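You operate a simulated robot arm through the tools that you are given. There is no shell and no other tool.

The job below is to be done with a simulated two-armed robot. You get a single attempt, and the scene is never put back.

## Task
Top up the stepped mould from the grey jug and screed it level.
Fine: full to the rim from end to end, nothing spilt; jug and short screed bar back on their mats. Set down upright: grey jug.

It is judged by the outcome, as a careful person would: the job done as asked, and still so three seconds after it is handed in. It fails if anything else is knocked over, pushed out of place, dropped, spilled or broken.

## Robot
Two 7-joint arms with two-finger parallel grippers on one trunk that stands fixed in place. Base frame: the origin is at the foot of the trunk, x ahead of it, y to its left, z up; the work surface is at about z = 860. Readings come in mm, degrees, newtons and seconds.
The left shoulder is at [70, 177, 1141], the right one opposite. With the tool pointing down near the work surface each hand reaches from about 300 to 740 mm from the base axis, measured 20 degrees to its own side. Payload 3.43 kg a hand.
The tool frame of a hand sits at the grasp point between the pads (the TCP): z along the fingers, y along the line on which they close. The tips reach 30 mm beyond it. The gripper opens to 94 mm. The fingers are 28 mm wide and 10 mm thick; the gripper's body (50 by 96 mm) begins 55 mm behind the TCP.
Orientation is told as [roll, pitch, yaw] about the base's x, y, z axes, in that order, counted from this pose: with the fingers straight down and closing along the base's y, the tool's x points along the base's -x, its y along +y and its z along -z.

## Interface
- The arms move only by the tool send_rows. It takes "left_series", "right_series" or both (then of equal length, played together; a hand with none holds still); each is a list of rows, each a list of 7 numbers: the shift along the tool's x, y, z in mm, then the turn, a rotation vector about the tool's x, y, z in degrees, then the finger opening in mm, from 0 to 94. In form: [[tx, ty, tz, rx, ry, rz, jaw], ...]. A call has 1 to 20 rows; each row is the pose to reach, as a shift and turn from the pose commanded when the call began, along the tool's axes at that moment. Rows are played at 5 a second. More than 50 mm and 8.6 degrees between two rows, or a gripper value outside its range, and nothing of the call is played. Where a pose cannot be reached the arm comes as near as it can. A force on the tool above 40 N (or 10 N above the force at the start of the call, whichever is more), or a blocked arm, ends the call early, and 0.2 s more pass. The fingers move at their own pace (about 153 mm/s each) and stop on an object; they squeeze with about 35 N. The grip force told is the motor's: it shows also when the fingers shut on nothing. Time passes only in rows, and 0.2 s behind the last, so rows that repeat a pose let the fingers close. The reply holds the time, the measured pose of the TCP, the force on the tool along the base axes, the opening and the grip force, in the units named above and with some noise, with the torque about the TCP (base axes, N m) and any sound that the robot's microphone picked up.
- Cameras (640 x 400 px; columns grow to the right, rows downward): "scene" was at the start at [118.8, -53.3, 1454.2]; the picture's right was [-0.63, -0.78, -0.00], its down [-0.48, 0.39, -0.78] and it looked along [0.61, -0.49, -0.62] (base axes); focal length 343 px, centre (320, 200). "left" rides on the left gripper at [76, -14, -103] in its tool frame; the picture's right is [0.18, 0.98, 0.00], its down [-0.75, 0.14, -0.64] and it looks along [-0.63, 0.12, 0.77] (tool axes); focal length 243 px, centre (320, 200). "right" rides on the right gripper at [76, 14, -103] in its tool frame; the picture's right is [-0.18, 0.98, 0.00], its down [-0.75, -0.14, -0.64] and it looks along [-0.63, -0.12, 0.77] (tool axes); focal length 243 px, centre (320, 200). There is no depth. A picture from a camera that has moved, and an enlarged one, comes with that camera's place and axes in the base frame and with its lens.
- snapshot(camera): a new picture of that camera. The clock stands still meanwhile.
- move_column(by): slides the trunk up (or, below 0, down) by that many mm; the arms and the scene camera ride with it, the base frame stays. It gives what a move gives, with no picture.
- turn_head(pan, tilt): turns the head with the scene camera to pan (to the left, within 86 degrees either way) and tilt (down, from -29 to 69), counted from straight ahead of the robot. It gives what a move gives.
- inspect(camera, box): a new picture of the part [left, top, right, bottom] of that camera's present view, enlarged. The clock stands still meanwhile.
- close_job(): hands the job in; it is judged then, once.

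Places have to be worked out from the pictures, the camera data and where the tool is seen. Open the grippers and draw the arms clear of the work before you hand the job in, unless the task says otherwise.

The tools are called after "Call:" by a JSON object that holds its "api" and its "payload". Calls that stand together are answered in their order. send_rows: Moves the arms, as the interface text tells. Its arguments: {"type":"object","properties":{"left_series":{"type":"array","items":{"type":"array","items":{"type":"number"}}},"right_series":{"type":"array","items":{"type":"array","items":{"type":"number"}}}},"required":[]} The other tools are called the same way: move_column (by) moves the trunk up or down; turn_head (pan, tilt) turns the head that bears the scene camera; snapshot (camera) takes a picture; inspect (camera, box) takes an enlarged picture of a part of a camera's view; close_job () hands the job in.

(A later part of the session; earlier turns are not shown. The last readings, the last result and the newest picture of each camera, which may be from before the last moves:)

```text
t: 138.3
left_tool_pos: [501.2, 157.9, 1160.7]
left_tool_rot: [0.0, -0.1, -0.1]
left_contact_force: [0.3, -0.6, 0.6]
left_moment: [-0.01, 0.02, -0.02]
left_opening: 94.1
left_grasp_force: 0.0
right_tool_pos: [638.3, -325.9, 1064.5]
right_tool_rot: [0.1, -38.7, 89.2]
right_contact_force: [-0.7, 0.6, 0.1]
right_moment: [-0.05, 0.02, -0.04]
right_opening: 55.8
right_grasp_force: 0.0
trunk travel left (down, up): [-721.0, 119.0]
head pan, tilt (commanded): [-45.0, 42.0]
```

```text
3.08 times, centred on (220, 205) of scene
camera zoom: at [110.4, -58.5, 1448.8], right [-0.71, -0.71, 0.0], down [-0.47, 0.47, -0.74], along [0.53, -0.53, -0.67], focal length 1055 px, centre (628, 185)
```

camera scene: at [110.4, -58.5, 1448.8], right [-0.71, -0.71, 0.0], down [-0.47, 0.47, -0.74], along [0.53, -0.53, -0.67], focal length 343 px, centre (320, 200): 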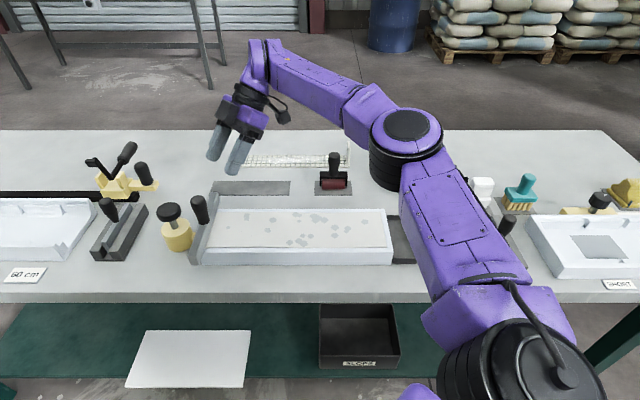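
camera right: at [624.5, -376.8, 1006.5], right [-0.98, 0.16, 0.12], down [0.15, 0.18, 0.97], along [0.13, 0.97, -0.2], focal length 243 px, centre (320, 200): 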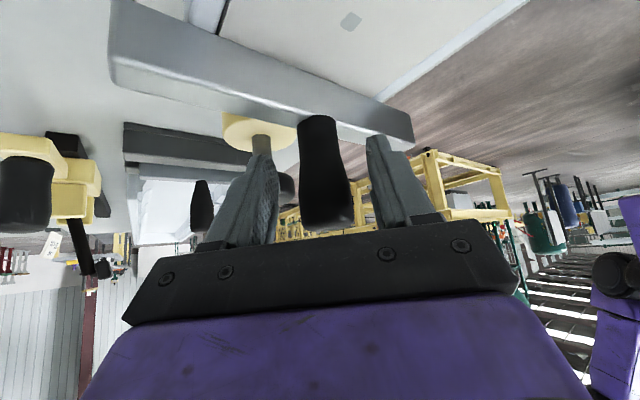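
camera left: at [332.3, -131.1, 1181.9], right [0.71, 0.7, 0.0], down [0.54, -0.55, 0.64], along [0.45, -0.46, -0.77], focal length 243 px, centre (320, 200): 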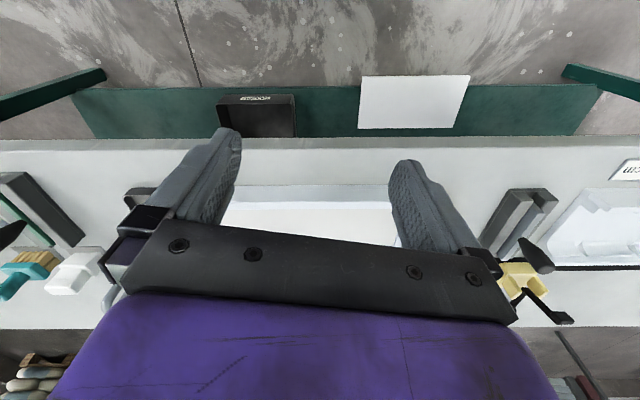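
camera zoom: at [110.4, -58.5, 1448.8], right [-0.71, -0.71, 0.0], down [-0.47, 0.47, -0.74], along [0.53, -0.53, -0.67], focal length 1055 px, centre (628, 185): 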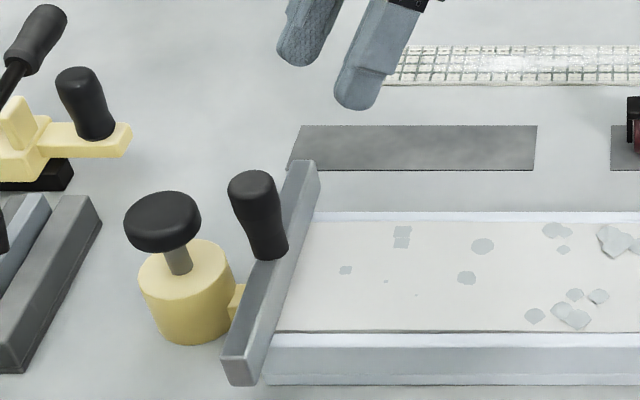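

The bar is steady on the end wall. I'll bring the hand to vertical and move it above the bar's handle.

Call:
{"api": "send_rows", "payload": {"right_series": [[0, 0, 0, 0, 8, 0, 70], [0, 0, 0, 0, 16, 0, 70], [0, 0, 0, 0, 24, 0, 70], [0, 0, 0, 0, 32, 0, 70], [0, 0, 0, 0, 38.7, 0, 70]]}}

Call:
{"api": "send_rows", "payload": {"right_series": [[-15, -1, -4, 0, 0, 0, 70], [-32, -1, -8, 0, 0, 0, 70], [-50, -2, -12, 0, 0, 0, 70], [-66, -2, -14, 0, 0, 0, 70], [-78, -3, -14, 0, 0, 0, 70]]}}

Call:
{"api": "snapshot", "payload": {"camera": "right"}}

Call:
{"api": "inspect", "payload": {"camera": "scene", "box": [160, 120, 280, 270]}}

```text
t: 139.5
left_tool_pos: [502.1, 158.8, 1160.3]
left_tool_rot: [-0.1, 0.0, -0.1]
left_contact_force: [-0.8, 0.8, -0.2]
left_moment: [-0.02, -0.02, 0.01]
left_opening: 94.2
left_grasp_force: 0.1
right_tool_pos: [639.4, -326.1, 1063.4]
right_tool_rot: [0.1, 0.1, 89.2]
right_contact_force: [1.0, 1.2, 0.9]
right_moment: [-0.03, 0.0, -0.01]
right_opening: 70.2
right_grasp_force: 0.1
trunk travel left (down, up): [-721.0, 119.0]
head pan, tilt (commanded): [-45.0, 42.0]
```

```text
t: 140.7
left_tool_pos: [502.5, 158.7, 1159.4]
left_tool_rot: [-0.1, 0.1, -0.1]
left_contact_force: [-0.1, -0.8, 0.3]
left_moment: [0.02, 0.02, 0.01]
left_opening: 93.9
left_grasp_force: 0.1
right_tool_pos: [644.0, -247.7, 1077.6]
right_tool_rot: [0.1, -0.1, 89.2]
right_contact_force: [0.2, 0.0, -0.6]
right_moment: [-0.02, -0.05, -0.02]
right_opening: 69.8
right_grasp_force: 0.0
trunk travel left (down, up): [-721.0, 119.0]
head pan, tilt (commanded): [-45.0, 42.0]
```

```text
taken
camera right: at [629.3, -322.4, 1180.3], right [-0.98, 0.2, 0.0], down [0.15, 0.75, 0.64], along [0.13, 0.63, -0.77], focal length 243 px, centre (320, 200)
```

right: 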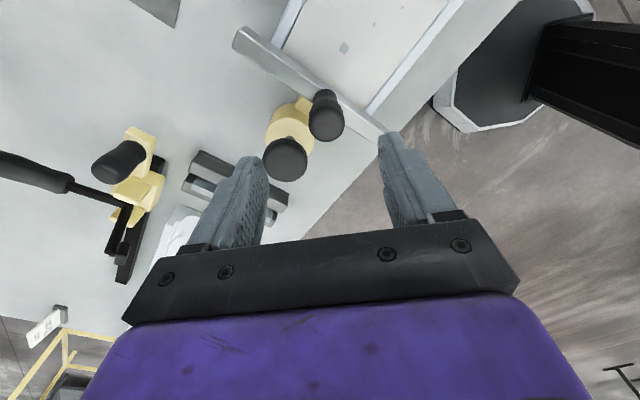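

```text
2.67 times, centred on (220, 195) of scene
camera zoom: at [111.0, -58.1, 1448.8], right [-0.71, -0.71, 0.0], down [-0.47, 0.47, -0.74], along [0.53, -0.53, -0.67], focal length 914 px, centre (587, 213)
```

zoom: 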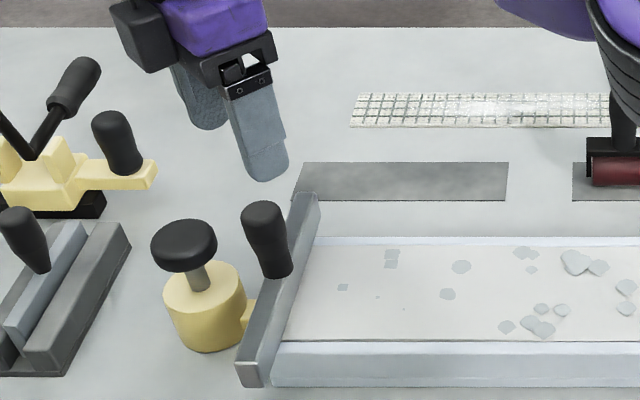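

I'll zoom in to align the hand with the handle.

Call:
{"api": "inspect", "payload": {"camera": "right", "box": [260, 50, 400, 180]}}

```text
3.08 times, centred on (330, 115) of right
camera zoom: at [629.3, -322.4, 1180.3], right [-0.98, 0.2, 0.0], down [0.15, 0.75, 0.64], along [0.13, 0.63, -0.77], focal length 746 px, centre (289, 462)
```

zoom: 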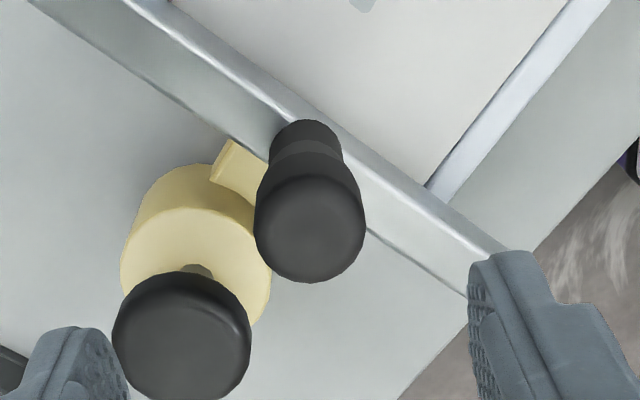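

The handle is 6 mm to the hand's +y side and vertical. I'll correct for that and descend around it.

Call:
{"api": "send_rows", "payload": {"right_series": [[1.5, 5.8, 5, 0, 0, 0, 70], [1.5, 5.8, 25, 0, 0, 0, 70], [1.5, 5.8, 50, 0, 0, 0, 70], [1.5, 5.8, 75, 0, 0, 0, 70], [1.5, 5.8, 92, 0, 0, 0, 70], [1.5, 5.8, 102, 0, 0, 0, 70]]}}

Call:
{"api": "snapshot", "payload": {"camera": "right"}}

Call:
{"api": "inspect", "payload": {"camera": "scene", "box": [160, 140, 280, 270]}}

```text
t: 142.1
left_tool_pos: [501.9, 156.8, 1159.6]
left_tool_rot: [-0.1, 0.0, -0.2]
left_contact_force: [-0.2, 0.4, 0.5]
left_moment: [0.01, -0.01, 0.03]
left_opening: 93.9
left_grasp_force: 0.1
right_tool_pos: [638.4, -250.1, 976.6]
right_tool_rot: [0.1, 0.1, 89.1]
right_contact_force: [-0.6, 0.1, -0.3]
right_moment: [0.03, 0.03, 0.01]
right_opening: 70.3
right_grasp_force: 0.1
trunk travel left (down, up): [-721.0, 119.0]
head pan, tilt (commanded): [-45.0, 42.0]
```

```text
taken
camera right: at [622.8, -324.8, 1077.8], right [-0.98, 0.2, 0.0], down [0.15, 0.75, 0.64], along [0.13, 0.63, -0.77], focal length 243 px, centre (320, 200)
```

right: 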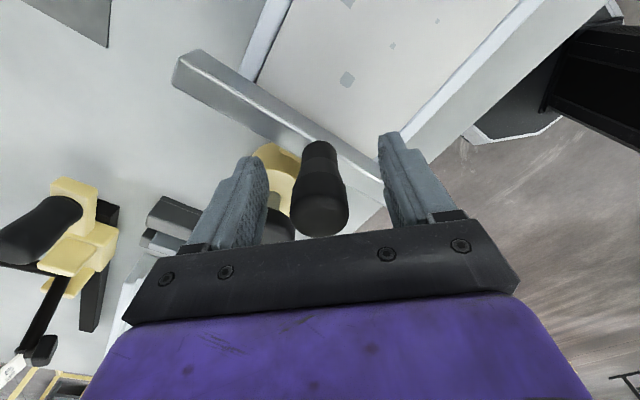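

```text
3.08 times, centred on (220, 205) of scene
camera zoom: at [111.0, -58.6, 1448.8], right [-0.71, -0.71, 0.0], down [-0.47, 0.47, -0.74], along [0.53, -0.53, -0.67], focal length 1055 px, centre (628, 185)
```

zoom: 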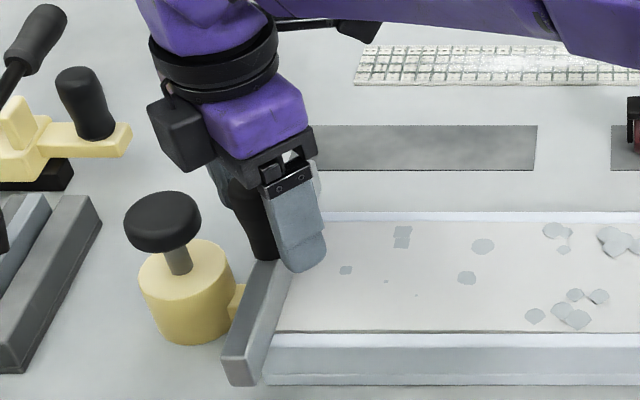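

The handle is centred between the fingers and nothing is touching. I'll close on it.

Call:
{"api": "send_rows", "payload": {"right_series": [[0, 0, 0, 0, 0, 0, 50], [0, 0, 0, 0, 0, 0, 36], [0, 0, 0, 0, 0, 0, 5], [0, 0, 0, 0, 0, 0, 5], [0, 0, 0, 0, 0, 0, 5]]}}

Call:
{"api": "inspect", "payload": {"camera": "scene", "box": [160, 140, 280, 270]}}

Call:
{"api": "inspect", "payload": {"camera": "scene", "box": [190, 195, 410, 270]}}

```text
t: 143.3
left_tool_pos: [502.0, 157.3, 1158.9]
left_tool_rot: [0.0, 0.0, -0.1]
left_contact_force: [0.9, 0.8, -0.1]
left_moment: [-0.02, -0.03, 0.01]
left_opening: 93.9
left_grasp_force: 0.1
right_tool_pos: [637.6, -249.4, 974.0]
right_tool_rot: [0.1, 0.1, 89.2]
right_contact_force: [0.9, 0.7, 1.0]
right_moment: [-0.06, -0.05, 0.02]
right_opening: 31.0
right_grasp_force: 34.5
trunk travel left (down, up): [-721.0, 119.0]
head pan, tilt (commanded): [-45.0, 42.0]
```

```text
3.08 times, centred on (220, 205) of scene
camera zoom: at [111.0, -58.6, 1448.8], right [-0.71, -0.71, 0.0], down [-0.47, 0.47, -0.74], along [0.53, -0.53, -0.67], focal length 1055 px, centre (628, 185)
```

zoom: 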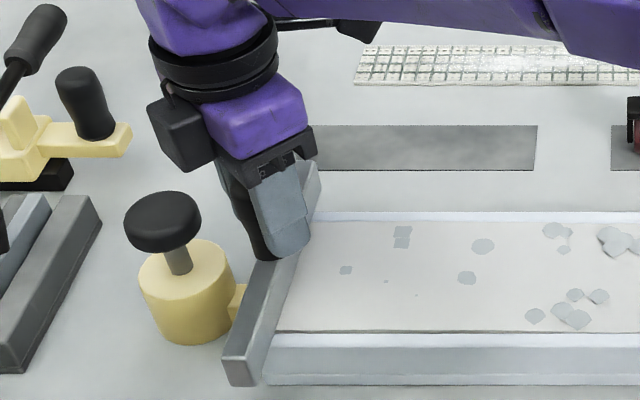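

```text
2.91 times, centred on (300, 232) of scene
camera zoom: at [111.0, -58.6, 1448.8], right [-0.71, -0.71, 0.0], down [-0.47, 0.47, -0.74], along [0.53, -0.53, -0.67], focal length 997 px, centre (378, 106)
```

zoom: 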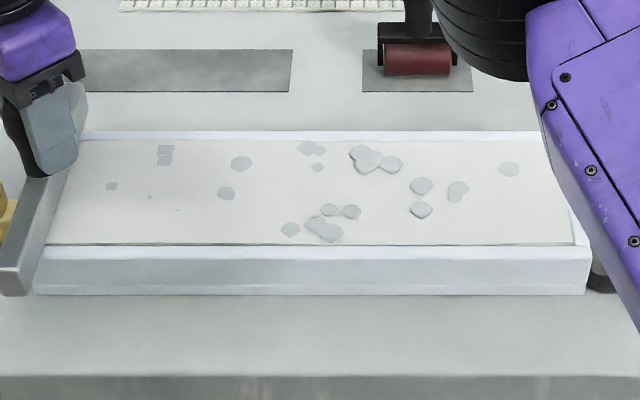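

Gripped firmly from above. I'll press very lightly and start the sweep to the right with a short test stroke.

Call:
{"api": "send_rows", "payload": {"right_series": [[0, 0, 0.5, 0, 0, 0, 5], [2.2, 2.1, 0.5, 0, 0, 0, 5], [5.7, 5.6, 0.5, 0, 0, 0, 5], [10, 9.7, 0.5, 0, 0, 0, 5], [14.4, 13.9, 0.5, 0, 0, 0, 5]]}}

Call:
{"api": "inspect", "payload": {"camera": "scene", "box": [170, 160, 290, 270]}}

```text
t: 144.5
left_tool_pos: [502.8, 158.0, 1159.8]
left_tool_rot: [0.0, -0.1, -0.2]
left_contact_force: [0.2, -0.3, -0.8]
left_moment: [0.04, -0.02, 0.0]
left_opening: 94.1
left_grasp_force: 0.2
right_tool_pos: [622.8, -263.1, 975.6]
right_tool_rot: [0.1, -0.1, 89.3]
right_contact_force: [1.2, 1.3, 2.8]
right_moment: [0.09, 0.0, -0.01]
right_opening: 31.1
right_grasp_force: 35.0
trunk travel left (down, up): [-721.0, 119.0]
head pan, tilt (commanded): [-45.0, 42.0]
```

```text
3.64 times, centred on (230, 215) of scene
camera zoom: at [110.4, -58.4, 1448.8], right [-0.71, -0.71, 0.0], down [-0.47, 0.47, -0.74], along [0.53, -0.53, -0.67], focal length 1247 px, centre (647, 146)
```

zoom: 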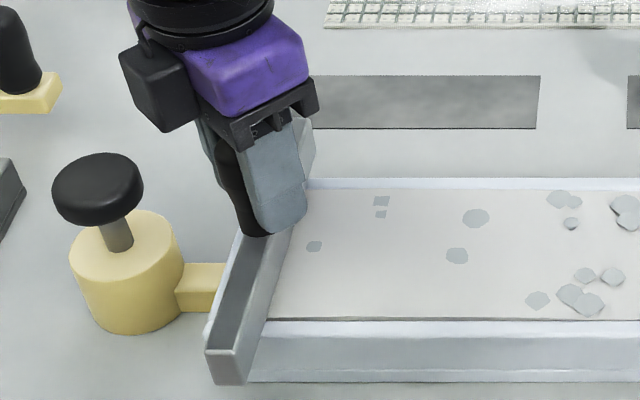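

Drag is only 1–2 N with about 3–5 N of downward load, and the bar slides cleanly. I'll continue the sweep.

Call:
{"api": "send_rows", "payload": {"right_series": [[4, 3.9, 0, 0, 0, 0, 5], [9, 8.7, 0, 0, 0, 0, 5], [14, 13.6, 0, 0, 0, 0, 5], [19, 18.4, 0, 0, 0, 0, 5], [24, 23.3, 0, 0, 0, 0, 5], [29, 28.1, 0, 0, 0, 0, 5], [34, 33, 0, 0, 0, 0, 5], [39, 37.8, 0, 0, 0, 0, 5], [44, 42.6, 0, 0, 0, 0, 5], [49, 47.5, 0, 0, 0, 0, 5]]}}

Call:
{"api": "inspect", "payload": {"camera": "scene", "box": [170, 160, 330, 270]}}

Call:
{"api": "inspect", "payload": {"camera": "scene", "box": [190, 200, 270, 270]}}

```text
t: 146.7
left_tool_pos: [502.9, 157.9, 1159.2]
left_tool_rot: [-0.1, -0.1, -0.1]
left_contact_force: [0.3, 0.0, -0.4]
left_moment: [0.02, 0.02, -0.02]
left_opening: 93.8
left_grasp_force: 0.1
right_tool_pos: [574.8, -312.0, 976.2]
right_tool_rot: [0.1, -0.1, 89.3]
right_contact_force: [0.4, 0.4, 0.1]
right_moment: [-0.04, 0.01, -0.05]
right_opening: 30.9
right_grasp_force: 35.5
trunk travel left (down, up): [-721.0, 119.0]
head pan, tilt (commanded): [-45.0, 42.0]
```

```text
3.64 times, centred on (250, 215) of scene
camera zoom: at [110.9, -59.0, 1448.7], right [-0.71, -0.71, 0.0], down [-0.47, 0.47, -0.74], along [0.53, -0.53, -0.67], focal length 1247 px, centre (574, 146)
```

zoom: 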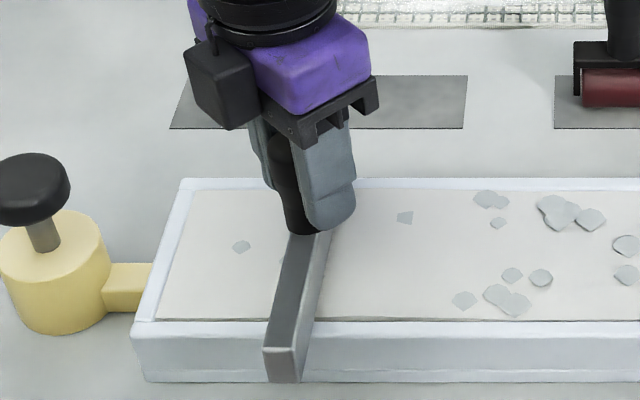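

```text
5.71 times, centred on (230, 235) of scene
camera zoom: at [110.9, -59.0, 1448.7], right [-0.71, -0.71, 0.0], down [-0.47, 0.47, -0.74], along [0.53, -0.53, -0.67], focal length 1959 px, centre (834, 0)
```

zoom: 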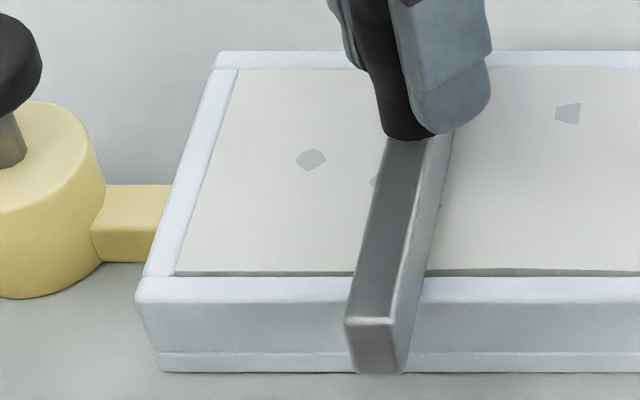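

Contact has become very light. I'll check the struck surface behind the bar at high zoom before continuing.

Call:
{"api": "inspect", "payload": {"camera": "scene", "box": [205, 240, 245, 262]}}

Call:
{"api": "inspect", "payload": {"camera": "scene", "box": [245, 240, 285, 262]}}

Call:
{"api": "inspect", "payload": {"camera": "scene", "box": [205, 203, 245, 228]}}

```text
16.00 times, centred on (225, 251) of scene
camera zoom: at [110.9, -59.0, 1448.7], right [-0.71, -0.71, 0.0], down [-0.47, 0.47, -0.74], along [0.53, -0.53, -0.67], focal length 5485 px, centre (1840, -616)
```

zoom: 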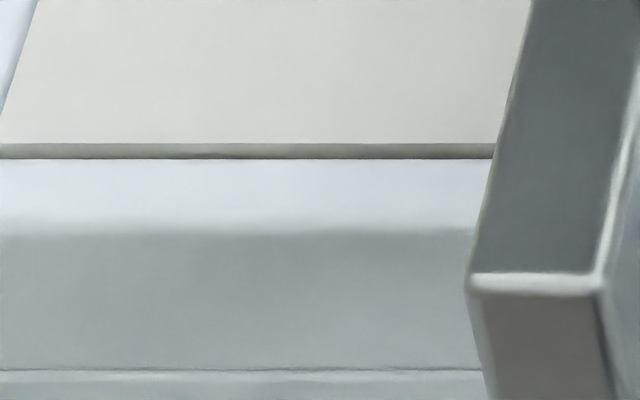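

```text
16.00 times, centred on (265, 251) of scene
camera zoom: at [110.9, -59.0, 1448.7], right [-0.71, -0.71, 0.0], down [-0.47, 0.47, -0.74], along [0.53, -0.53, -0.67], focal length 5485 px, centre (1200, -616)
```

zoom: 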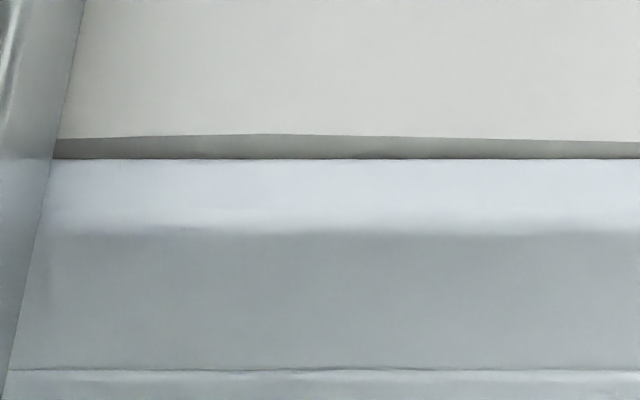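

```text
16.00 times, centred on (225, 216) of scene
camera zoom: at [110.9, -59.0, 1448.7], right [-0.71, -0.71, 0.0], down [-0.47, 0.47, -0.74], along [0.53, -0.53, -0.67], focal length 5485 px, centre (1840, -48)
```

zoom: 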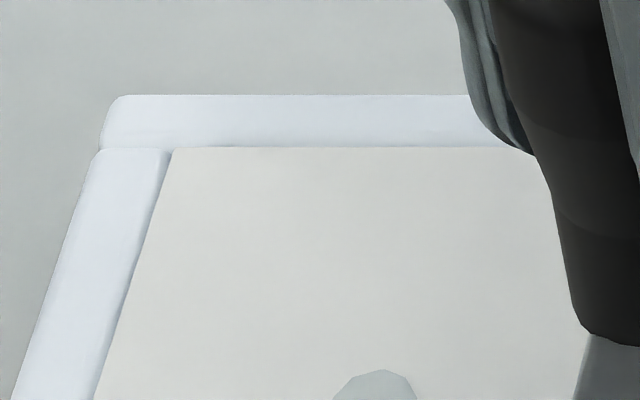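

Behind the bar the surface is flush with the rim on both sides, which confirms the rim level, and the excess is piling ahead of the bar. I'll continue with a touch more downward pressure.

Call:
{"api": "send_rows", "payload": {"right_series": [[4, 3.9, 0.3, 0, 0, 0, 5], [9, 8.7, 0.3, 0, 0, 0, 5], [14, 13.6, 0.3, 0, 0, 0, 5], [19, 18.4, 0.3, 0, 0, 0, 5], [24, 23.3, 0.3, 0, 0, 0, 5], [29, 28.1, 0.3, 0, 0, 0, 5], [34, 33, 0.3, 0, 0, 0, 5], [39, 37.8, 0.3, 0, 0, 0, 5], [44, 42.6, 0.3, 0, 0, 0, 5], [49, 47.5, 0.3, 0, 0, 0, 5]]}}

Call:
{"api": "inspect", "payload": {"camera": "scene", "box": [190, 160, 410, 270]}}

Call:
{"api": "inspect", "payload": {"camera": "scene", "box": [255, 240, 335, 262]}}

```text
t: 148.9
left_tool_pos: [502.7, 159.5, 1159.2]
left_tool_rot: [0.0, 0.0, -0.1]
left_contact_force: [-0.1, -0.5, 0.4]
left_moment: [0.0, 0.02, -0.05]
left_opening: 93.9
left_grasp_force: 0.0
right_tool_pos: [528.1, -360.1, 975.9]
right_tool_rot: [0.1, 0.0, 89.2]
right_contact_force: [-0.4, 1.3, 1.0]
right_moment: [-0.05, -0.12, 0.02]
right_opening: 30.5
right_grasp_force: 35.1
trunk travel left (down, up): [-721.0, 119.0]
head pan, tilt (commanded): [-45.0, 42.0]
```

```text
2.91 times, centred on (300, 215) of scene
camera zoom: at [110.5, -58.4, 1448.8], right [-0.71, -0.71, 0.0], down [-0.47, 0.47, -0.74], along [0.53, -0.53, -0.67], focal length 997 px, centre (378, 156)
```

zoom: 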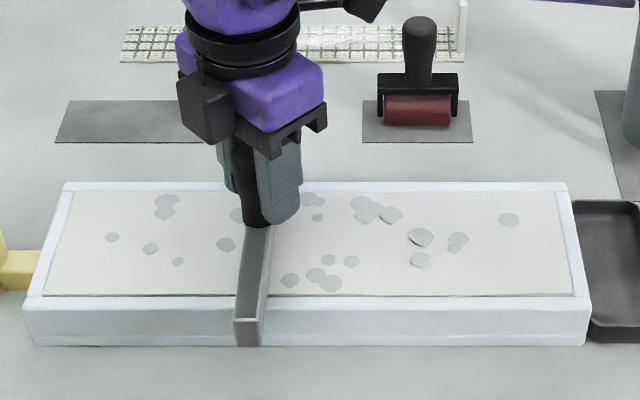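

```text
8.00 times, centred on (295, 251) of scene
camera zoom: at [110.5, -58.4, 1448.8], right [-0.71, -0.71, 0.0], down [-0.47, 0.47, -0.74], along [0.53, -0.53, -0.67], focal length 2742 px, centre (520, -208)
```

zoom: 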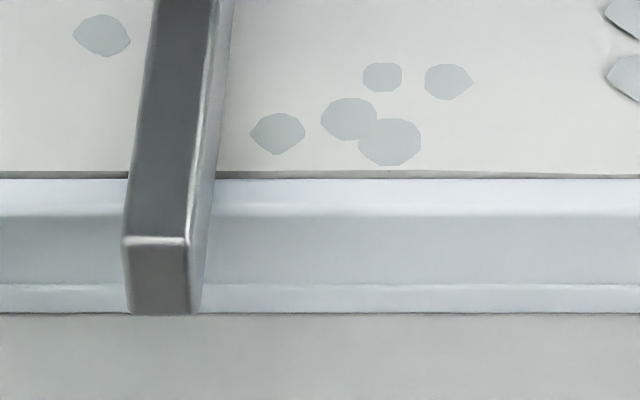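

Behind the bar it stays flush, with a small wave ahead. The middle was slightly low, so I'll continue and watch whether the wave fills it.

Call:
{"api": "send_rows", "payload": {"right_series": [[4, 3.9, 0.2, 0, 0, 0, 5], [9, 8.7, 0.2, 0, 0, 0, 5], [14, 13.6, 0.2, 0, 0, 0, 5], [19, 18.4, 0.2, 0, 0, 0, 5], [24, 23.3, 0.2, 0, 0, 0, 5], [29, 28.1, 0.2, 0, 0, 0, 5], [34, 33, 0.2, 0, 0, 0, 5], [39, 37.8, 0.2, 0, 0, 0, 5], [44, 42.6, 0.2, 0, 0, 0, 5], [49, 47.5, 0.2, 0, 0, 0, 5]]}}

Call:
{"api": "inspect", "payload": {"camera": "scene", "box": [235, 240, 315, 262]}}

Call:
{"api": "inspect", "payload": {"camera": "scene", "box": [305, 240, 385, 262]}}

```text
t: 151.1
left_tool_pos: [502.3, 158.3, 1160.0]
left_tool_rot: [0.1, 0.0, -0.1]
left_contact_force: [-0.2, -0.1, -0.3]
left_moment: [0.01, 0.0, -0.02]
left_opening: 94.2
left_grasp_force: 0.1
right_tool_pos: [479.5, -410.1, 974.8]
right_tool_rot: [0.0, 0.0, 89.2]
right_contact_force: [1.2, -0.9, 2.4]
right_moment: [0.0, -0.03, 0.05]
right_opening: 30.2
right_grasp_force: 34.7
trunk travel left (down, up): [-721.0, 119.0]
head pan, tilt (commanded): [-45.0, 42.0]
```

```text
8.00 times, centred on (275, 251) of scene
camera zoom: at [110.5, -58.5, 1448.8], right [-0.71, -0.71, 0.0], down [-0.47, 0.47, -0.74], along [0.53, -0.53, -0.67], focal length 2742 px, centre (680, -208)
```

zoom: 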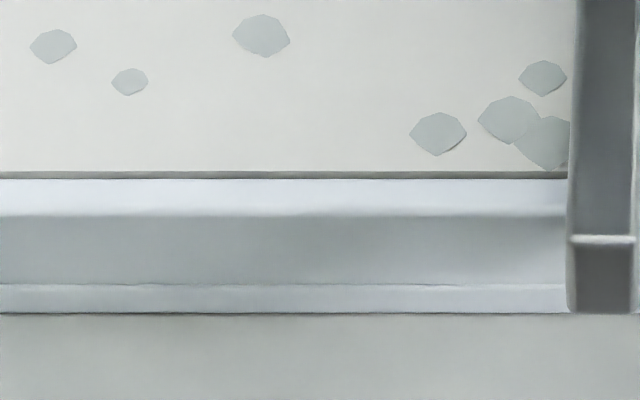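

```text
8.00 times, centred on (345, 251) of scene
camera zoom: at [110.5, -58.5, 1448.8], right [-0.71, -0.71, 0.0], down [-0.47, 0.47, -0.74], along [0.53, -0.53, -0.67], focal length 2742 px, centre (120, -208)
```

zoom: 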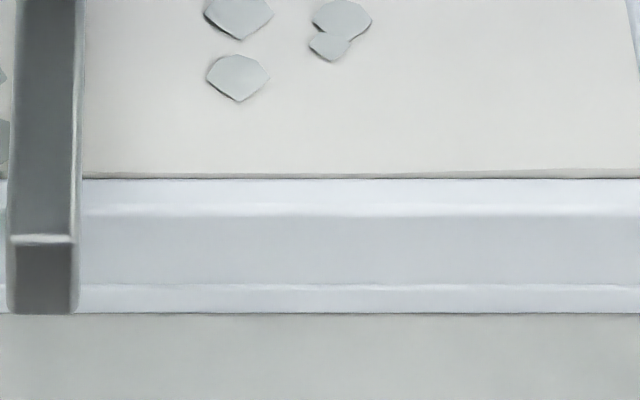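

I'll look closer just behind and ahead of the bar.

Call:
{"api": "inspect", "payload": {"camera": "scene", "box": [275, 242, 307, 260]}}

Call:
{"api": "inspect", "payload": {"camera": "scene", "box": [312, 242, 344, 260]}}

Call:
{"api": "inspect", "payload": {"camera": "scene", "box": [344, 242, 376, 260]}}

```text
16.00 times, centred on (291, 251) of scene
camera zoom: at [110.5, -58.5, 1448.8], right [-0.71, -0.71, 0.0], down [-0.47, 0.47, -0.74], along [0.53, -0.53, -0.67], focal length 5485 px, centre (784, -616)
```

zoom: 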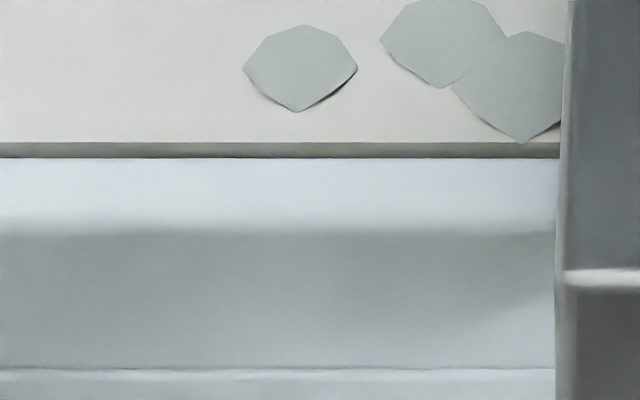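

```text
16.00 times, centred on (328, 251) of scene
camera zoom: at [110.5, -58.5, 1448.8], right [-0.71, -0.71, 0.0], down [-0.47, 0.47, -0.74], along [0.53, -0.53, -0.67], focal length 5485 px, centre (192, -616)
```

zoom: 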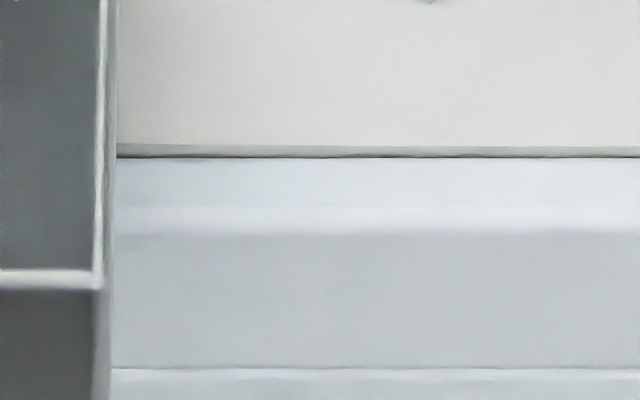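

```text
16.00 times, centred on (360, 251) of scene
camera zoom: at [110.5, -58.5, 1448.8], right [-0.71, -0.71, 0.0], down [-0.47, 0.47, -0.74], along [0.53, -0.53, -0.67], focal length 5485 px, centre (-320, -616)
```

zoom: 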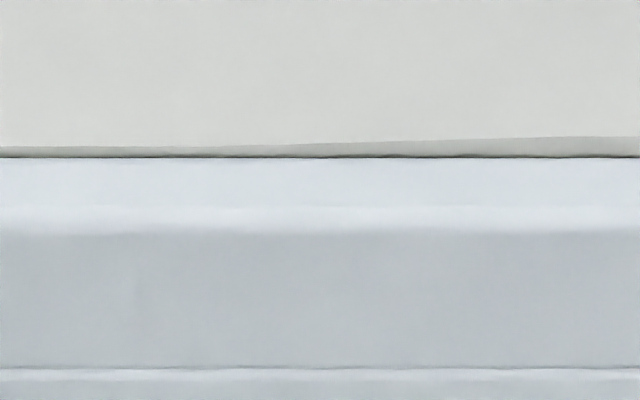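

The struck part is flush, but from here to about e1=-40 it's 0.4–0.8 mm low, while the right end is still about 1 mm proud. I'll lift the bar, set it on the right end wall, and sweep that excess back leftward into the low stretch.

Call:
{"api": "send_rows", "payload": {"right_series": [[0, 0, -3, 0, 0, 0, 5], [0, 0, -9, 0, 0, 0, 5], [0, 0, -16, 0, 0, 0, 5], [6, 5.8, -18, 0, 0, 0, 5], [20, 19.4, -18, 0, 0, 0, 5], [36, 34.9, -18, 0, 0, 0, 5], [52, 50.4, -18, 0, 0, 0, 5], [68, 65.9, -18, 0, 0, 0, 5], [84, 81.5, -18, 0, 0, 0, 5], [98, 95, -18, 0, 0, 0, 5], [107, 103.8, -18, 0, 0, 0, 5], [112.7, 109.3, -18, 0, 0, 0, 5]]}}

Call:
{"api": "snapshot", "payload": {"camera": "scene"}}

Call:
{"api": "inspect", "payload": {"camera": "scene", "box": [300, 140, 460, 275]}}

```text
t: 153.7
left_tool_pos: [501.8, 158.4, 1159.2]
left_tool_rot: [0.0, 0.0, -0.2]
left_contact_force: [-1.3, -0.3, 0.1]
left_moment: [-0.01, 0.01, -0.05]
left_opening: 94.0
left_grasp_force: 0.0
right_tool_pos: [370.2, -520.3, 991.4]
right_tool_rot: [0.1, 0.0, 89.1]
right_contact_force: [-0.6, 0.6, -1.5]
right_moment: [-0.03, -0.03, 0.0]
right_opening: 28.9
right_grasp_force: 35.2
trunk travel left (down, up): [-721.0, 119.0]
head pan, tilt (commanded): [-45.0, 42.0]
```

```text
taken
camera scene: at [110.8, -59.1, 1448.7], right [-0.71, -0.71, 0.0], down [-0.47, 0.47, -0.74], along [0.53, -0.53, -0.67], focal length 343 px, centre (320, 200)
```

scene: 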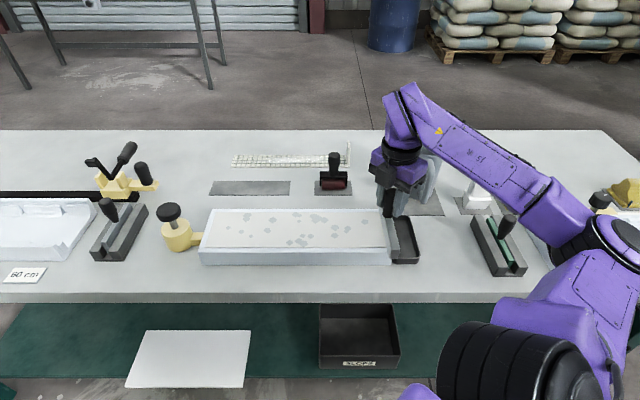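

```text
2.96 times, centred on (380, 208) of scene
camera zoom: at [110.8, -59.1, 1448.7], right [-0.71, -0.71, 0.0], down [-0.47, 0.47, -0.74], along [0.53, -0.53, -0.67], focal length 1016 px, centre (142, 178)
```

zoom: 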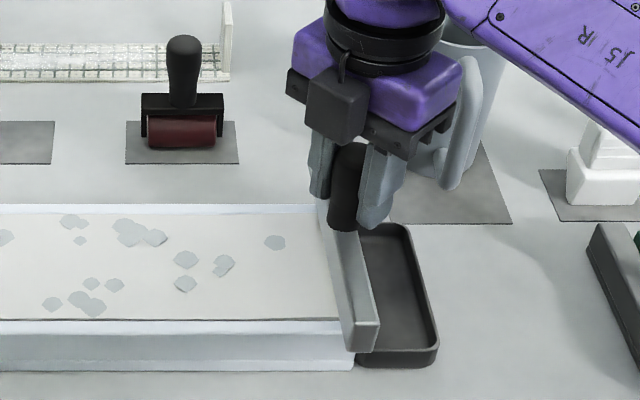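

The bar hovers over the right end wall at e1≈-106. I'll lower it onto the rim in small steps.

Call:
{"api": "send_rows", "payload": {"right_series": [[1.4, 1.4, 5, 0, 0, 0, 5], [1.4, 1.4, 10, 0, 0, 0, 5], [1.4, 1.4, 14, 0, 0, 0, 5]]}}

Call:
{"api": "send_rows", "payload": {"right_series": [[0, 0, 1, 0, 0, 0, 5], [0, 0, 2, 0, 0, 0, 5]]}}

Call:
{"api": "send_rows", "payload": {"right_series": [[0, 0, 0.5, 0, 0, 0, 5], [0, 0, 1, 0, 0, 0, 5]]}}

```text
t: 154.5
left_tool_pos: [502.2, 157.1, 1159.8]
left_tool_rot: [0.0, 0.0, -0.1]
left_contact_force: [-0.1, 0.6, -0.4]
left_moment: [0.03, 0.0, -0.01]
left_opening: 93.8
left_grasp_force: 0.2
right_tool_pos: [365.6, -522.7, 978.3]
right_tool_rot: [0.1, 0.0, 89.2]
right_contact_force: [-0.4, 0.2, -2.5]
right_moment: [-0.01, 0.0, -0.01]
right_opening: 29.0
right_grasp_force: 34.9
trunk travel left (down, up): [-721.0, 119.0]
head pan, tilt (commanded): [-45.0, 42.0]
```

```text
t: 155.1
left_tool_pos: [501.3, 157.3, 1159.9]
left_tool_rot: [0.0, -0.1, 0.0]
left_contact_force: [0.1, -0.4, -0.9]
left_moment: [0.01, -0.01, -0.04]
left_opening: 94.2
left_grasp_force: 0.1
right_tool_pos: [367.2, -522.3, 977.0]
right_tool_rot: [0.1, 0.1, 89.2]
right_contact_force: [-0.7, -0.1, -1.5]
right_moment: [0.02, -0.03, 0.01]
right_opening: 28.8
right_grasp_force: 35.6
trunk travel left (down, up): [-721.0, 119.0]
head pan, tilt (commanded): [-45.0, 42.0]
```

```text
t: 155.7
left_tool_pos: [501.5, 158.0, 1160.2]
left_tool_rot: [0.1, 0.0, -0.1]
left_contact_force: [0.7, 0.5, 0.1]
left_moment: [0.04, -0.01, 0.02]
left_opening: 93.9
left_grasp_force: 0.1
right_tool_pos: [365.6, -521.0, 978.3]
right_tool_rot: [0.0, -0.1, 89.3]
right_contact_force: [0.4, -1.3, 3.4]
right_moment: [-0.31, -0.2, -0.04]
right_opening: 28.7
right_grasp_force: 35.6
trunk travel left (down, up): [-721.0, 119.0]
head pan, tilt (commanded): [-45.0, 42.0]
```

It touches the far rim first. I'll press slightly more so that the near rim takes load too.

Call:
{"api": "send_rows", "payload": {"right_series": [[0, 0, 0.3, 0, 0, 0, 5], [0, 0, 0.6, 0, 0, 0, 5], [0, 0, 0.6, 0, 0, 0, 5]]}}

Call:
{"api": "inspect", "payload": {"camera": "scene", "box": [350, 195, 420, 272]}}

```text
t: 156.5
left_tool_pos: [502.2, 158.5, 1160.8]
left_tool_rot: [0.0, 0.0, -0.1]
left_contact_force: [0.6, 0.8, 0.2]
left_moment: [0.02, -0.01, 0.02]
left_opening: 93.8
left_grasp_force: 0.1
right_tool_pos: [365.7, -520.8, 976.6]
right_tool_rot: [0.0, 0.0, 89.2]
right_contact_force: [1.1, -0.8, 5.3]
right_moment: [-0.46, -0.37, 0.0]
right_opening: 28.9
right_grasp_force: 35.3
trunk travel left (down, up): [-721.0, 119.0]
head pan, tilt (commanded): [-45.0, 42.0]
```

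```text
5.19 times, centred on (385, 234) of scene
camera zoom: at [110.3, -58.1, 1448.8], right [-0.71, -0.71, 0.0], down [-0.47, 0.47, -0.74], along [0.53, -0.53, -0.67], focal length 1781 px, centre (-18, 26)
```

zoom: 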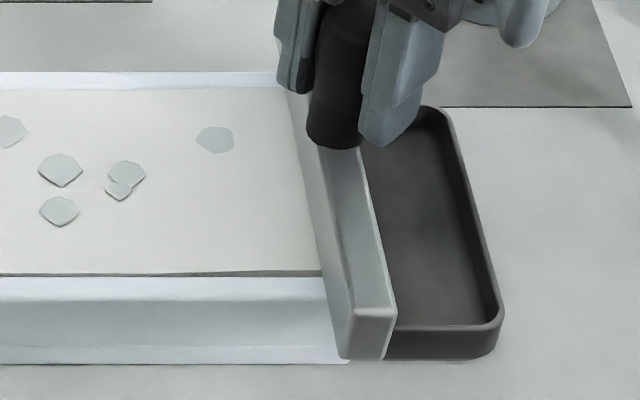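

I'll zoom in on the near rim under the bar to see whether there's a gap.

Call:
{"api": "inspect", "payload": {"camera": "scene", "box": [378, 242, 402, 268]}}

Call:
{"api": "inspect", "payload": {"camera": "scene", "box": [370, 200, 400, 232]}}

```text
15.38 times, centred on (390, 255) of scene
camera zoom: at [110.3, -58.1, 1448.8], right [-0.71, -0.71, 0.0], down [-0.47, 0.47, -0.74], along [0.53, -0.53, -0.67], focal length 5274 px, centre (-757, -646)
```

zoom: 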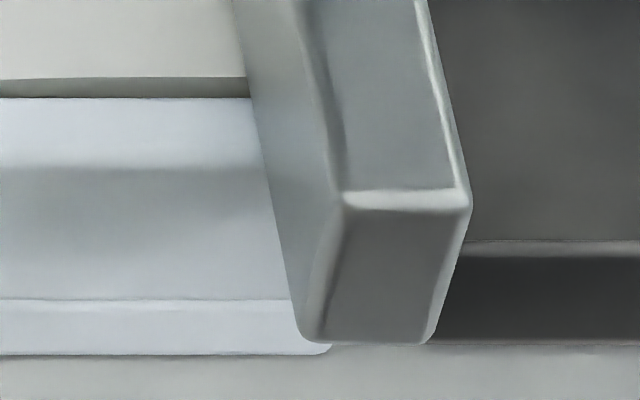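

```text
12.50 times, centred on (385, 216) of scene
camera zoom: at [110.3, -58.1, 1448.8], right [-0.71, -0.71, 0.0], down [-0.47, 0.47, -0.74], along [0.53, -0.53, -0.67], focal length 4285 px, centre (-492, 0)
```

zoom: 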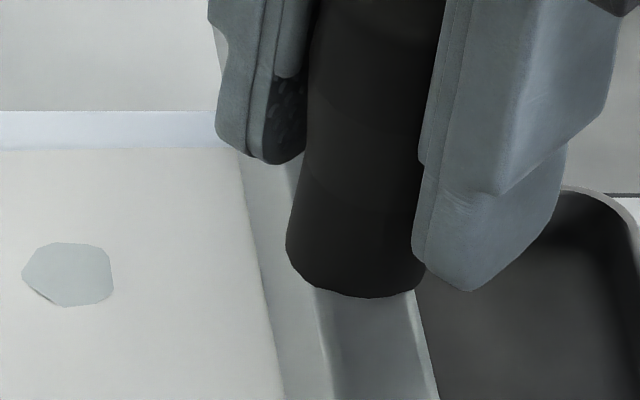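

The bar's inner face is about 4 mm inside the wall. I'll lift a hair, shift 5 mm right onto the end wall, and set it down again.

Call:
{"api": "send_rows", "payload": {"right_series": [[0, 0, -2, 0, 0, 0, 5], [2, 1.9, -2, 0, 0, 0, 5], [3.6, 3.5, -2, 0, 0, 0, 5], [3.6, 3.5, -0.8, 0, 0, 0, 5], [3.6, 3.5, 0, 0, 0, 0, 5]]}}

Call:
{"api": "inspect", "payload": {"camera": "scene", "box": [370, 235, 410, 272]}}

```text
t: 157.7
left_tool_pos: [501.0, 158.1, 1159.5]
left_tool_rot: [0.1, -0.1, -0.1]
left_contact_force: [-0.8, 0.1, 1.3]
left_moment: [0.04, 0.01, -0.02]
left_opening: 94.0
left_grasp_force: 0.0
right_tool_pos: [361.9, -524.9, 977.1]
right_tool_rot: [0.1, 0.0, 89.3]
right_contact_force: [-0.2, -0.9, -1.9]
right_moment: [-0.02, -0.01, -0.01]
right_opening: 28.8
right_grasp_force: 35.4
trunk travel left (down, up): [-721.0, 119.0]
head pan, tilt (commanded): [-45.0, 42.0]
```

```text
10.81 times, centred on (390, 254) of scene
camera zoom: at [110.8, -58.9, 1448.7], right [-0.71, -0.71, 0.0], down [-0.47, 0.47, -0.74], along [0.53, -0.53, -0.67], focal length 3706 px, centre (-437, -378)
```

zoom: 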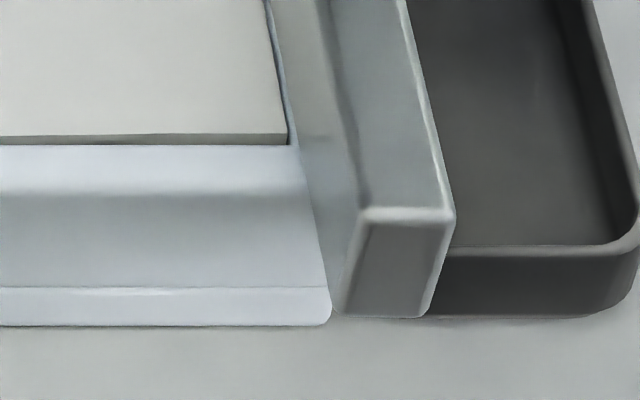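

It's clear of contact at this spot. I'll lower another millimetre until it bears on the rim.

Call:
{"api": "send_rows", "payload": {"right_series": [[0, 0, 0.5, 0, 0, 0, 5], [0, 0, 1, 0, 0, 0, 5]]}}

Call:
{"api": "send_rows", "payload": {"right_series": [[0, 0, 0.3, 0, 0, 0, 5], [0, 0, 0.6, 0, 0, 0, 5]]}}

```text
t: 158.3
left_tool_pos: [501.9, 158.9, 1159.6]
left_tool_rot: [0.1, -0.1, -0.1]
left_contact_force: [0.7, 0.6, 0.3]
left_moment: [-0.01, 0.0, 0.01]
left_opening: 94.1
left_grasp_force: 0.1
right_tool_pos: [362.3, -525.5, 975.5]
right_tool_rot: [-0.1, 0.0, 89.2]
right_contact_force: [-0.6, 0.2, 4.6]
right_moment: [-0.29, -0.25, -0.01]
right_opening: 28.8
right_grasp_force: 35.3
trunk travel left (down, up): [-721.0, 119.0]
head pan, tilt (commanded): [-45.0, 42.0]
```

```text
t: 158.9
left_tool_pos: [500.6, 159.2, 1160.8]
left_tool_rot: [0.0, -0.1, -0.1]
left_contact_force: [-0.2, 0.4, -0.4]
left_moment: [0.0, 0.03, 0.0]
left_opening: 94.0
left_grasp_force: 0.0
right_tool_pos: [363.7, -526.0, 975.9]
right_tool_rot: [-0.1, 0.0, 89.2]
right_contact_force: [2.9, -5.9, 13.5]
right_moment: [-0.12, 0.1, 0.07]
right_opening: 29.0
right_grasp_force: 34.5
trunk travel left (down, up): [-721.0, 119.0]
head pan, tilt (commanded): [-45.0, 42.0]
```

Both rims carry the bar now. I'll ease off slightly and sweep leftward, pushing the proud material into the low stretch.

Call:
{"api": "send_rows", "payload": {"right_series": [[-1, -1, -0.4, 0, 0, 0, 5], [-4, -3.9, -0.4, 0, 0, 0, 5], [-9, -8.7, -0.4, 0, 0, 0, 5], [-14, -13.6, -0.4, 0, 0, 0, 5], [-19, -18.4, -0.4, 0, 0, 0, 5], [-24, -23.3, -0.4, 0, 0, 0, 5], [-29, -28.1, -0.4, 0, 0, 0, 5], [-34, -33, -0.4, 0, 0, 0, 5], [-39, -37.8, -0.4, 0, 0, 0, 5], [-44, -42.6, -0.4, 0, 0, 0, 5]]}}

Call:
{"api": "inspect", "payload": {"camera": "scene", "box": [290, 160, 430, 272]}}

Call:
{"api": "inspect", "payload": {"camera": "scene", "box": [315, 242, 347, 260]}}

Call:
{"api": "inspect", "payload": {"camera": "scene", "box": [360, 242, 392, 260]}}

```text
t: 161.1
left_tool_pos: [500.6, 158.2, 1159.5]
left_tool_rot: [-0.1, 0.0, 0.0]
left_contact_force: [0.2, 0.2, 0.1]
left_moment: [0.02, 0.02, 0.01]
left_opening: 94.1
left_grasp_force: 0.2
right_tool_pos: [405.3, -481.7, 975.4]
right_tool_rot: [0.0, 0.0, 89.2]
right_contact_force: [-2.7, -2.2, 10.1]
right_moment: [-0.49, 0.05, -0.08]
right_opening: 29.2
right_grasp_force: 34.6
trunk travel left (down, up): [-721.0, 119.0]
head pan, tilt (commanded): [-45.0, 42.0]
```

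```text
3.57 times, centred on (360, 216) of scene
camera zoom: at [108.6, -57.8, 1449.0], right [-0.71, -0.71, 0.0], down [-0.47, 0.47, -0.74], along [0.53, -0.53, -0.67], focal length 1224 px, centre (177, 143)
```

zoom: 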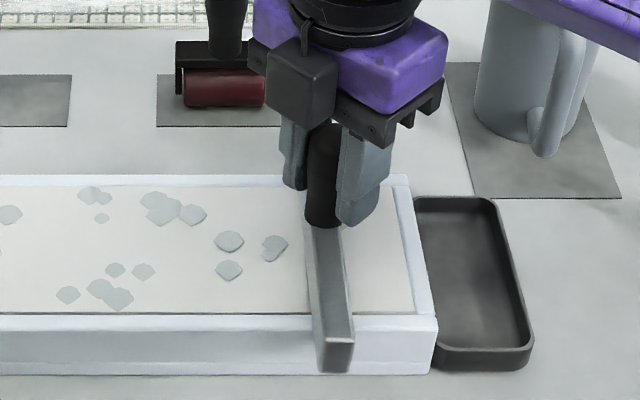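

```text
16.00 times, centred on (331, 251) of scene
camera zoom: at [108.6, -57.8, 1449.0], right [-0.71, -0.71, 0.0], down [-0.47, 0.47, -0.74], along [0.53, -0.53, -0.67], focal length 5485 px, centre (144, -616)
```

zoom: 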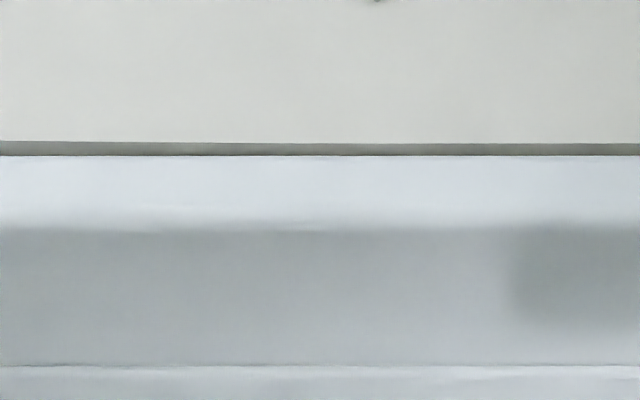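

```text
16.00 times, centred on (376, 251) of scene
camera zoom: at [108.6, -57.8, 1449.0], right [-0.71, -0.71, 0.0], down [-0.47, 0.47, -0.74], along [0.53, -0.53, -0.67], focal length 5485 px, centre (-576, -616)
```

zoom: 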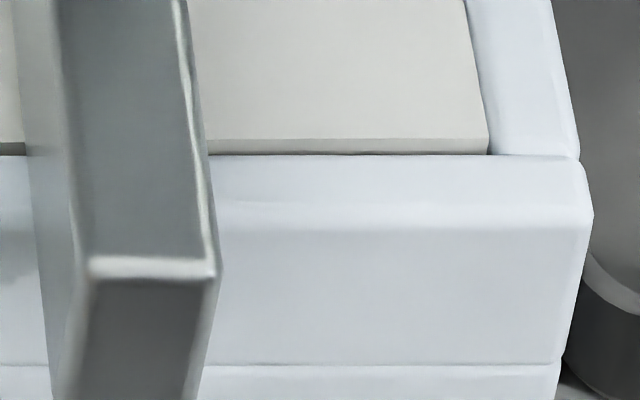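

The right end is now nearly flush and the low stretch has come up to within about 0.2 mm. I'll continue the leftward sweep over it.

Call:
{"api": "send_rows", "payload": {"right_series": [[-4, -3.9, -0.1, 0, 0, 0, 5], [-9, -8.7, -0.1, 0, 0, 0, 5], [-14, -13.6, -0.2, 0, 0, 0, 5], [-19, -18.4, -0.2, 0, 0, 0, 5], [-24, -23.3, -0.2, 0, 0, 0, 5], [-29, -28.1, -0.2, 0, 0, 0, 5], [-34, -33, -0.2, 0, 0, 0, 5], [-39, -37.8, -0.2, 0, 0, 0, 5], [-44, -42.6, -0.2, 0, 0, 0, 5], [-49, -47.5, -0.2, 0, 0, 0, 5], [-54, -52.3, -0.2, 0, 0, 0, 5], [-59, -57.2, -0.2, 0, 0, 0, 5], [-64, -62, -0.2, 0, 0, 0, 5], [-69, -66.9, -0.2, 0, 0, 0, 5], [-74, -71.7, -0.2, 0, 0, 0, 5]]}}

Call:
{"api": "inspect", "payload": {"camera": "scene", "box": [190, 160, 410, 272]}}

Call:
{"api": "inspect", "payload": {"camera": "scene", "box": [312, 242, 352, 260]}}

Call:
{"api": "inspect", "payload": {"camera": "scene", "box": [352, 242, 392, 260]}}

Call:
{"api": "inspect", "payload": {"camera": "scene", "box": [262, 242, 302, 260]}}

```text
t: 164.3
left_tool_pos: [501.0, 158.9, 1160.3]
left_tool_rot: [0.0, -0.1, -0.1]
left_contact_force: [-0.5, -0.6, 0.2]
left_moment: [0.0, -0.02, 0.02]
left_opening: 94.0
left_grasp_force: 0.0
right_tool_pos: [477.6, -407.4, 975.1]
right_tool_rot: [-0.1, 0.0, 89.2]
right_contact_force: [-0.8, -1.9, 4.9]
right_moment: [-0.25, 0.0, -0.12]
right_opening: 28.8
right_grasp_force: 34.9
trunk travel left (down, up): [-721.0, 119.0]
head pan, tilt (commanded): [-45.0, 42.0]
```

```text
2.91 times, centred on (300, 216) of scene
camera zoom: at [109.6, -58.2, 1448.9], right [-0.71, -0.71, 0.0], down [-0.47, 0.47, -0.74], along [0.53, -0.53, -0.67], focal length 997 px, centre (378, 154)
```

zoom: 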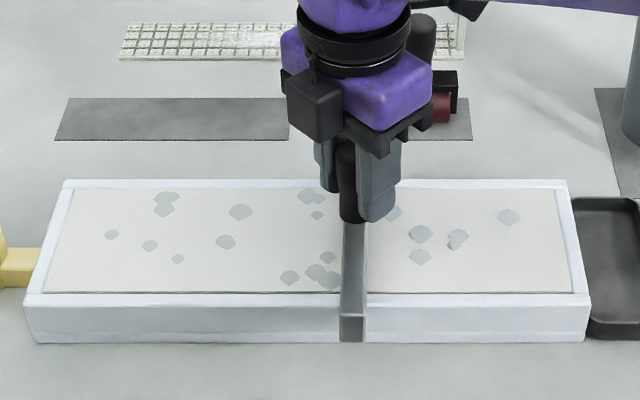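

```text
16.00 times, centred on (332, 251) of scene
camera zoom: at [109.6, -58.2, 1448.9], right [-0.71, -0.71, 0.0], down [-0.47, 0.47, -0.74], along [0.53, -0.53, -0.67], focal length 5485 px, centre (128, -616)
```

zoom: 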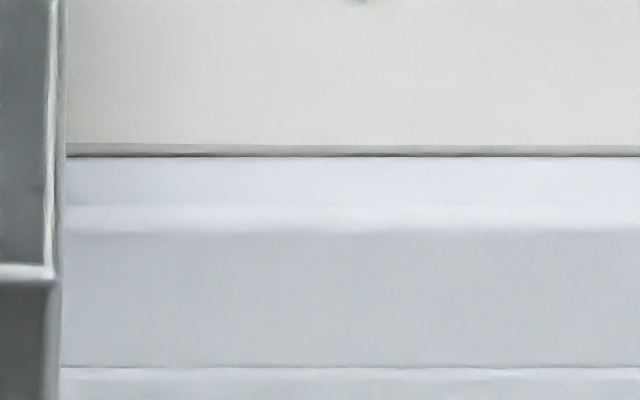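

```text
16.00 times, centred on (372, 251) of scene
camera zoom: at [109.6, -58.2, 1448.9], right [-0.71, -0.71, 0.0], down [-0.47, 0.47, -0.74], along [0.53, -0.53, -0.67], focal length 5485 px, centre (-512, -616)
```

zoom: 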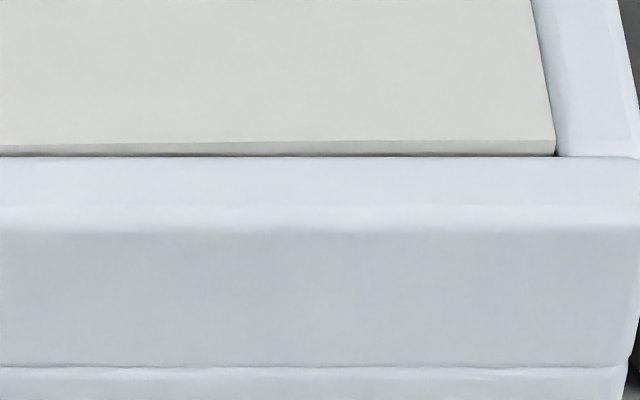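

```text
16.00 times, centred on (282, 251) of scene
camera zoom: at [109.6, -58.2, 1448.9], right [-0.71, -0.71, 0.0], down [-0.47, 0.47, -0.74], along [0.53, -0.53, -0.67], focal length 5485 px, centre (928, -616)
```

zoom: 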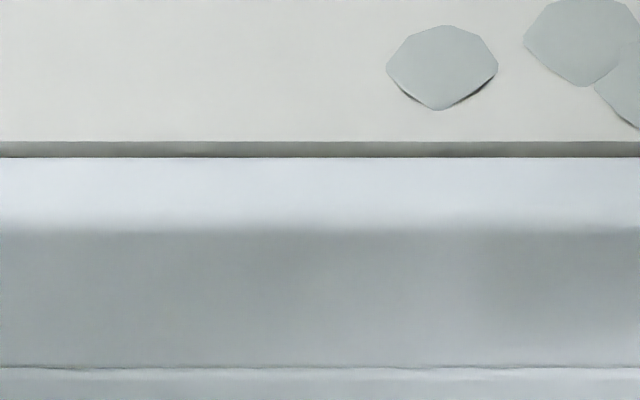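

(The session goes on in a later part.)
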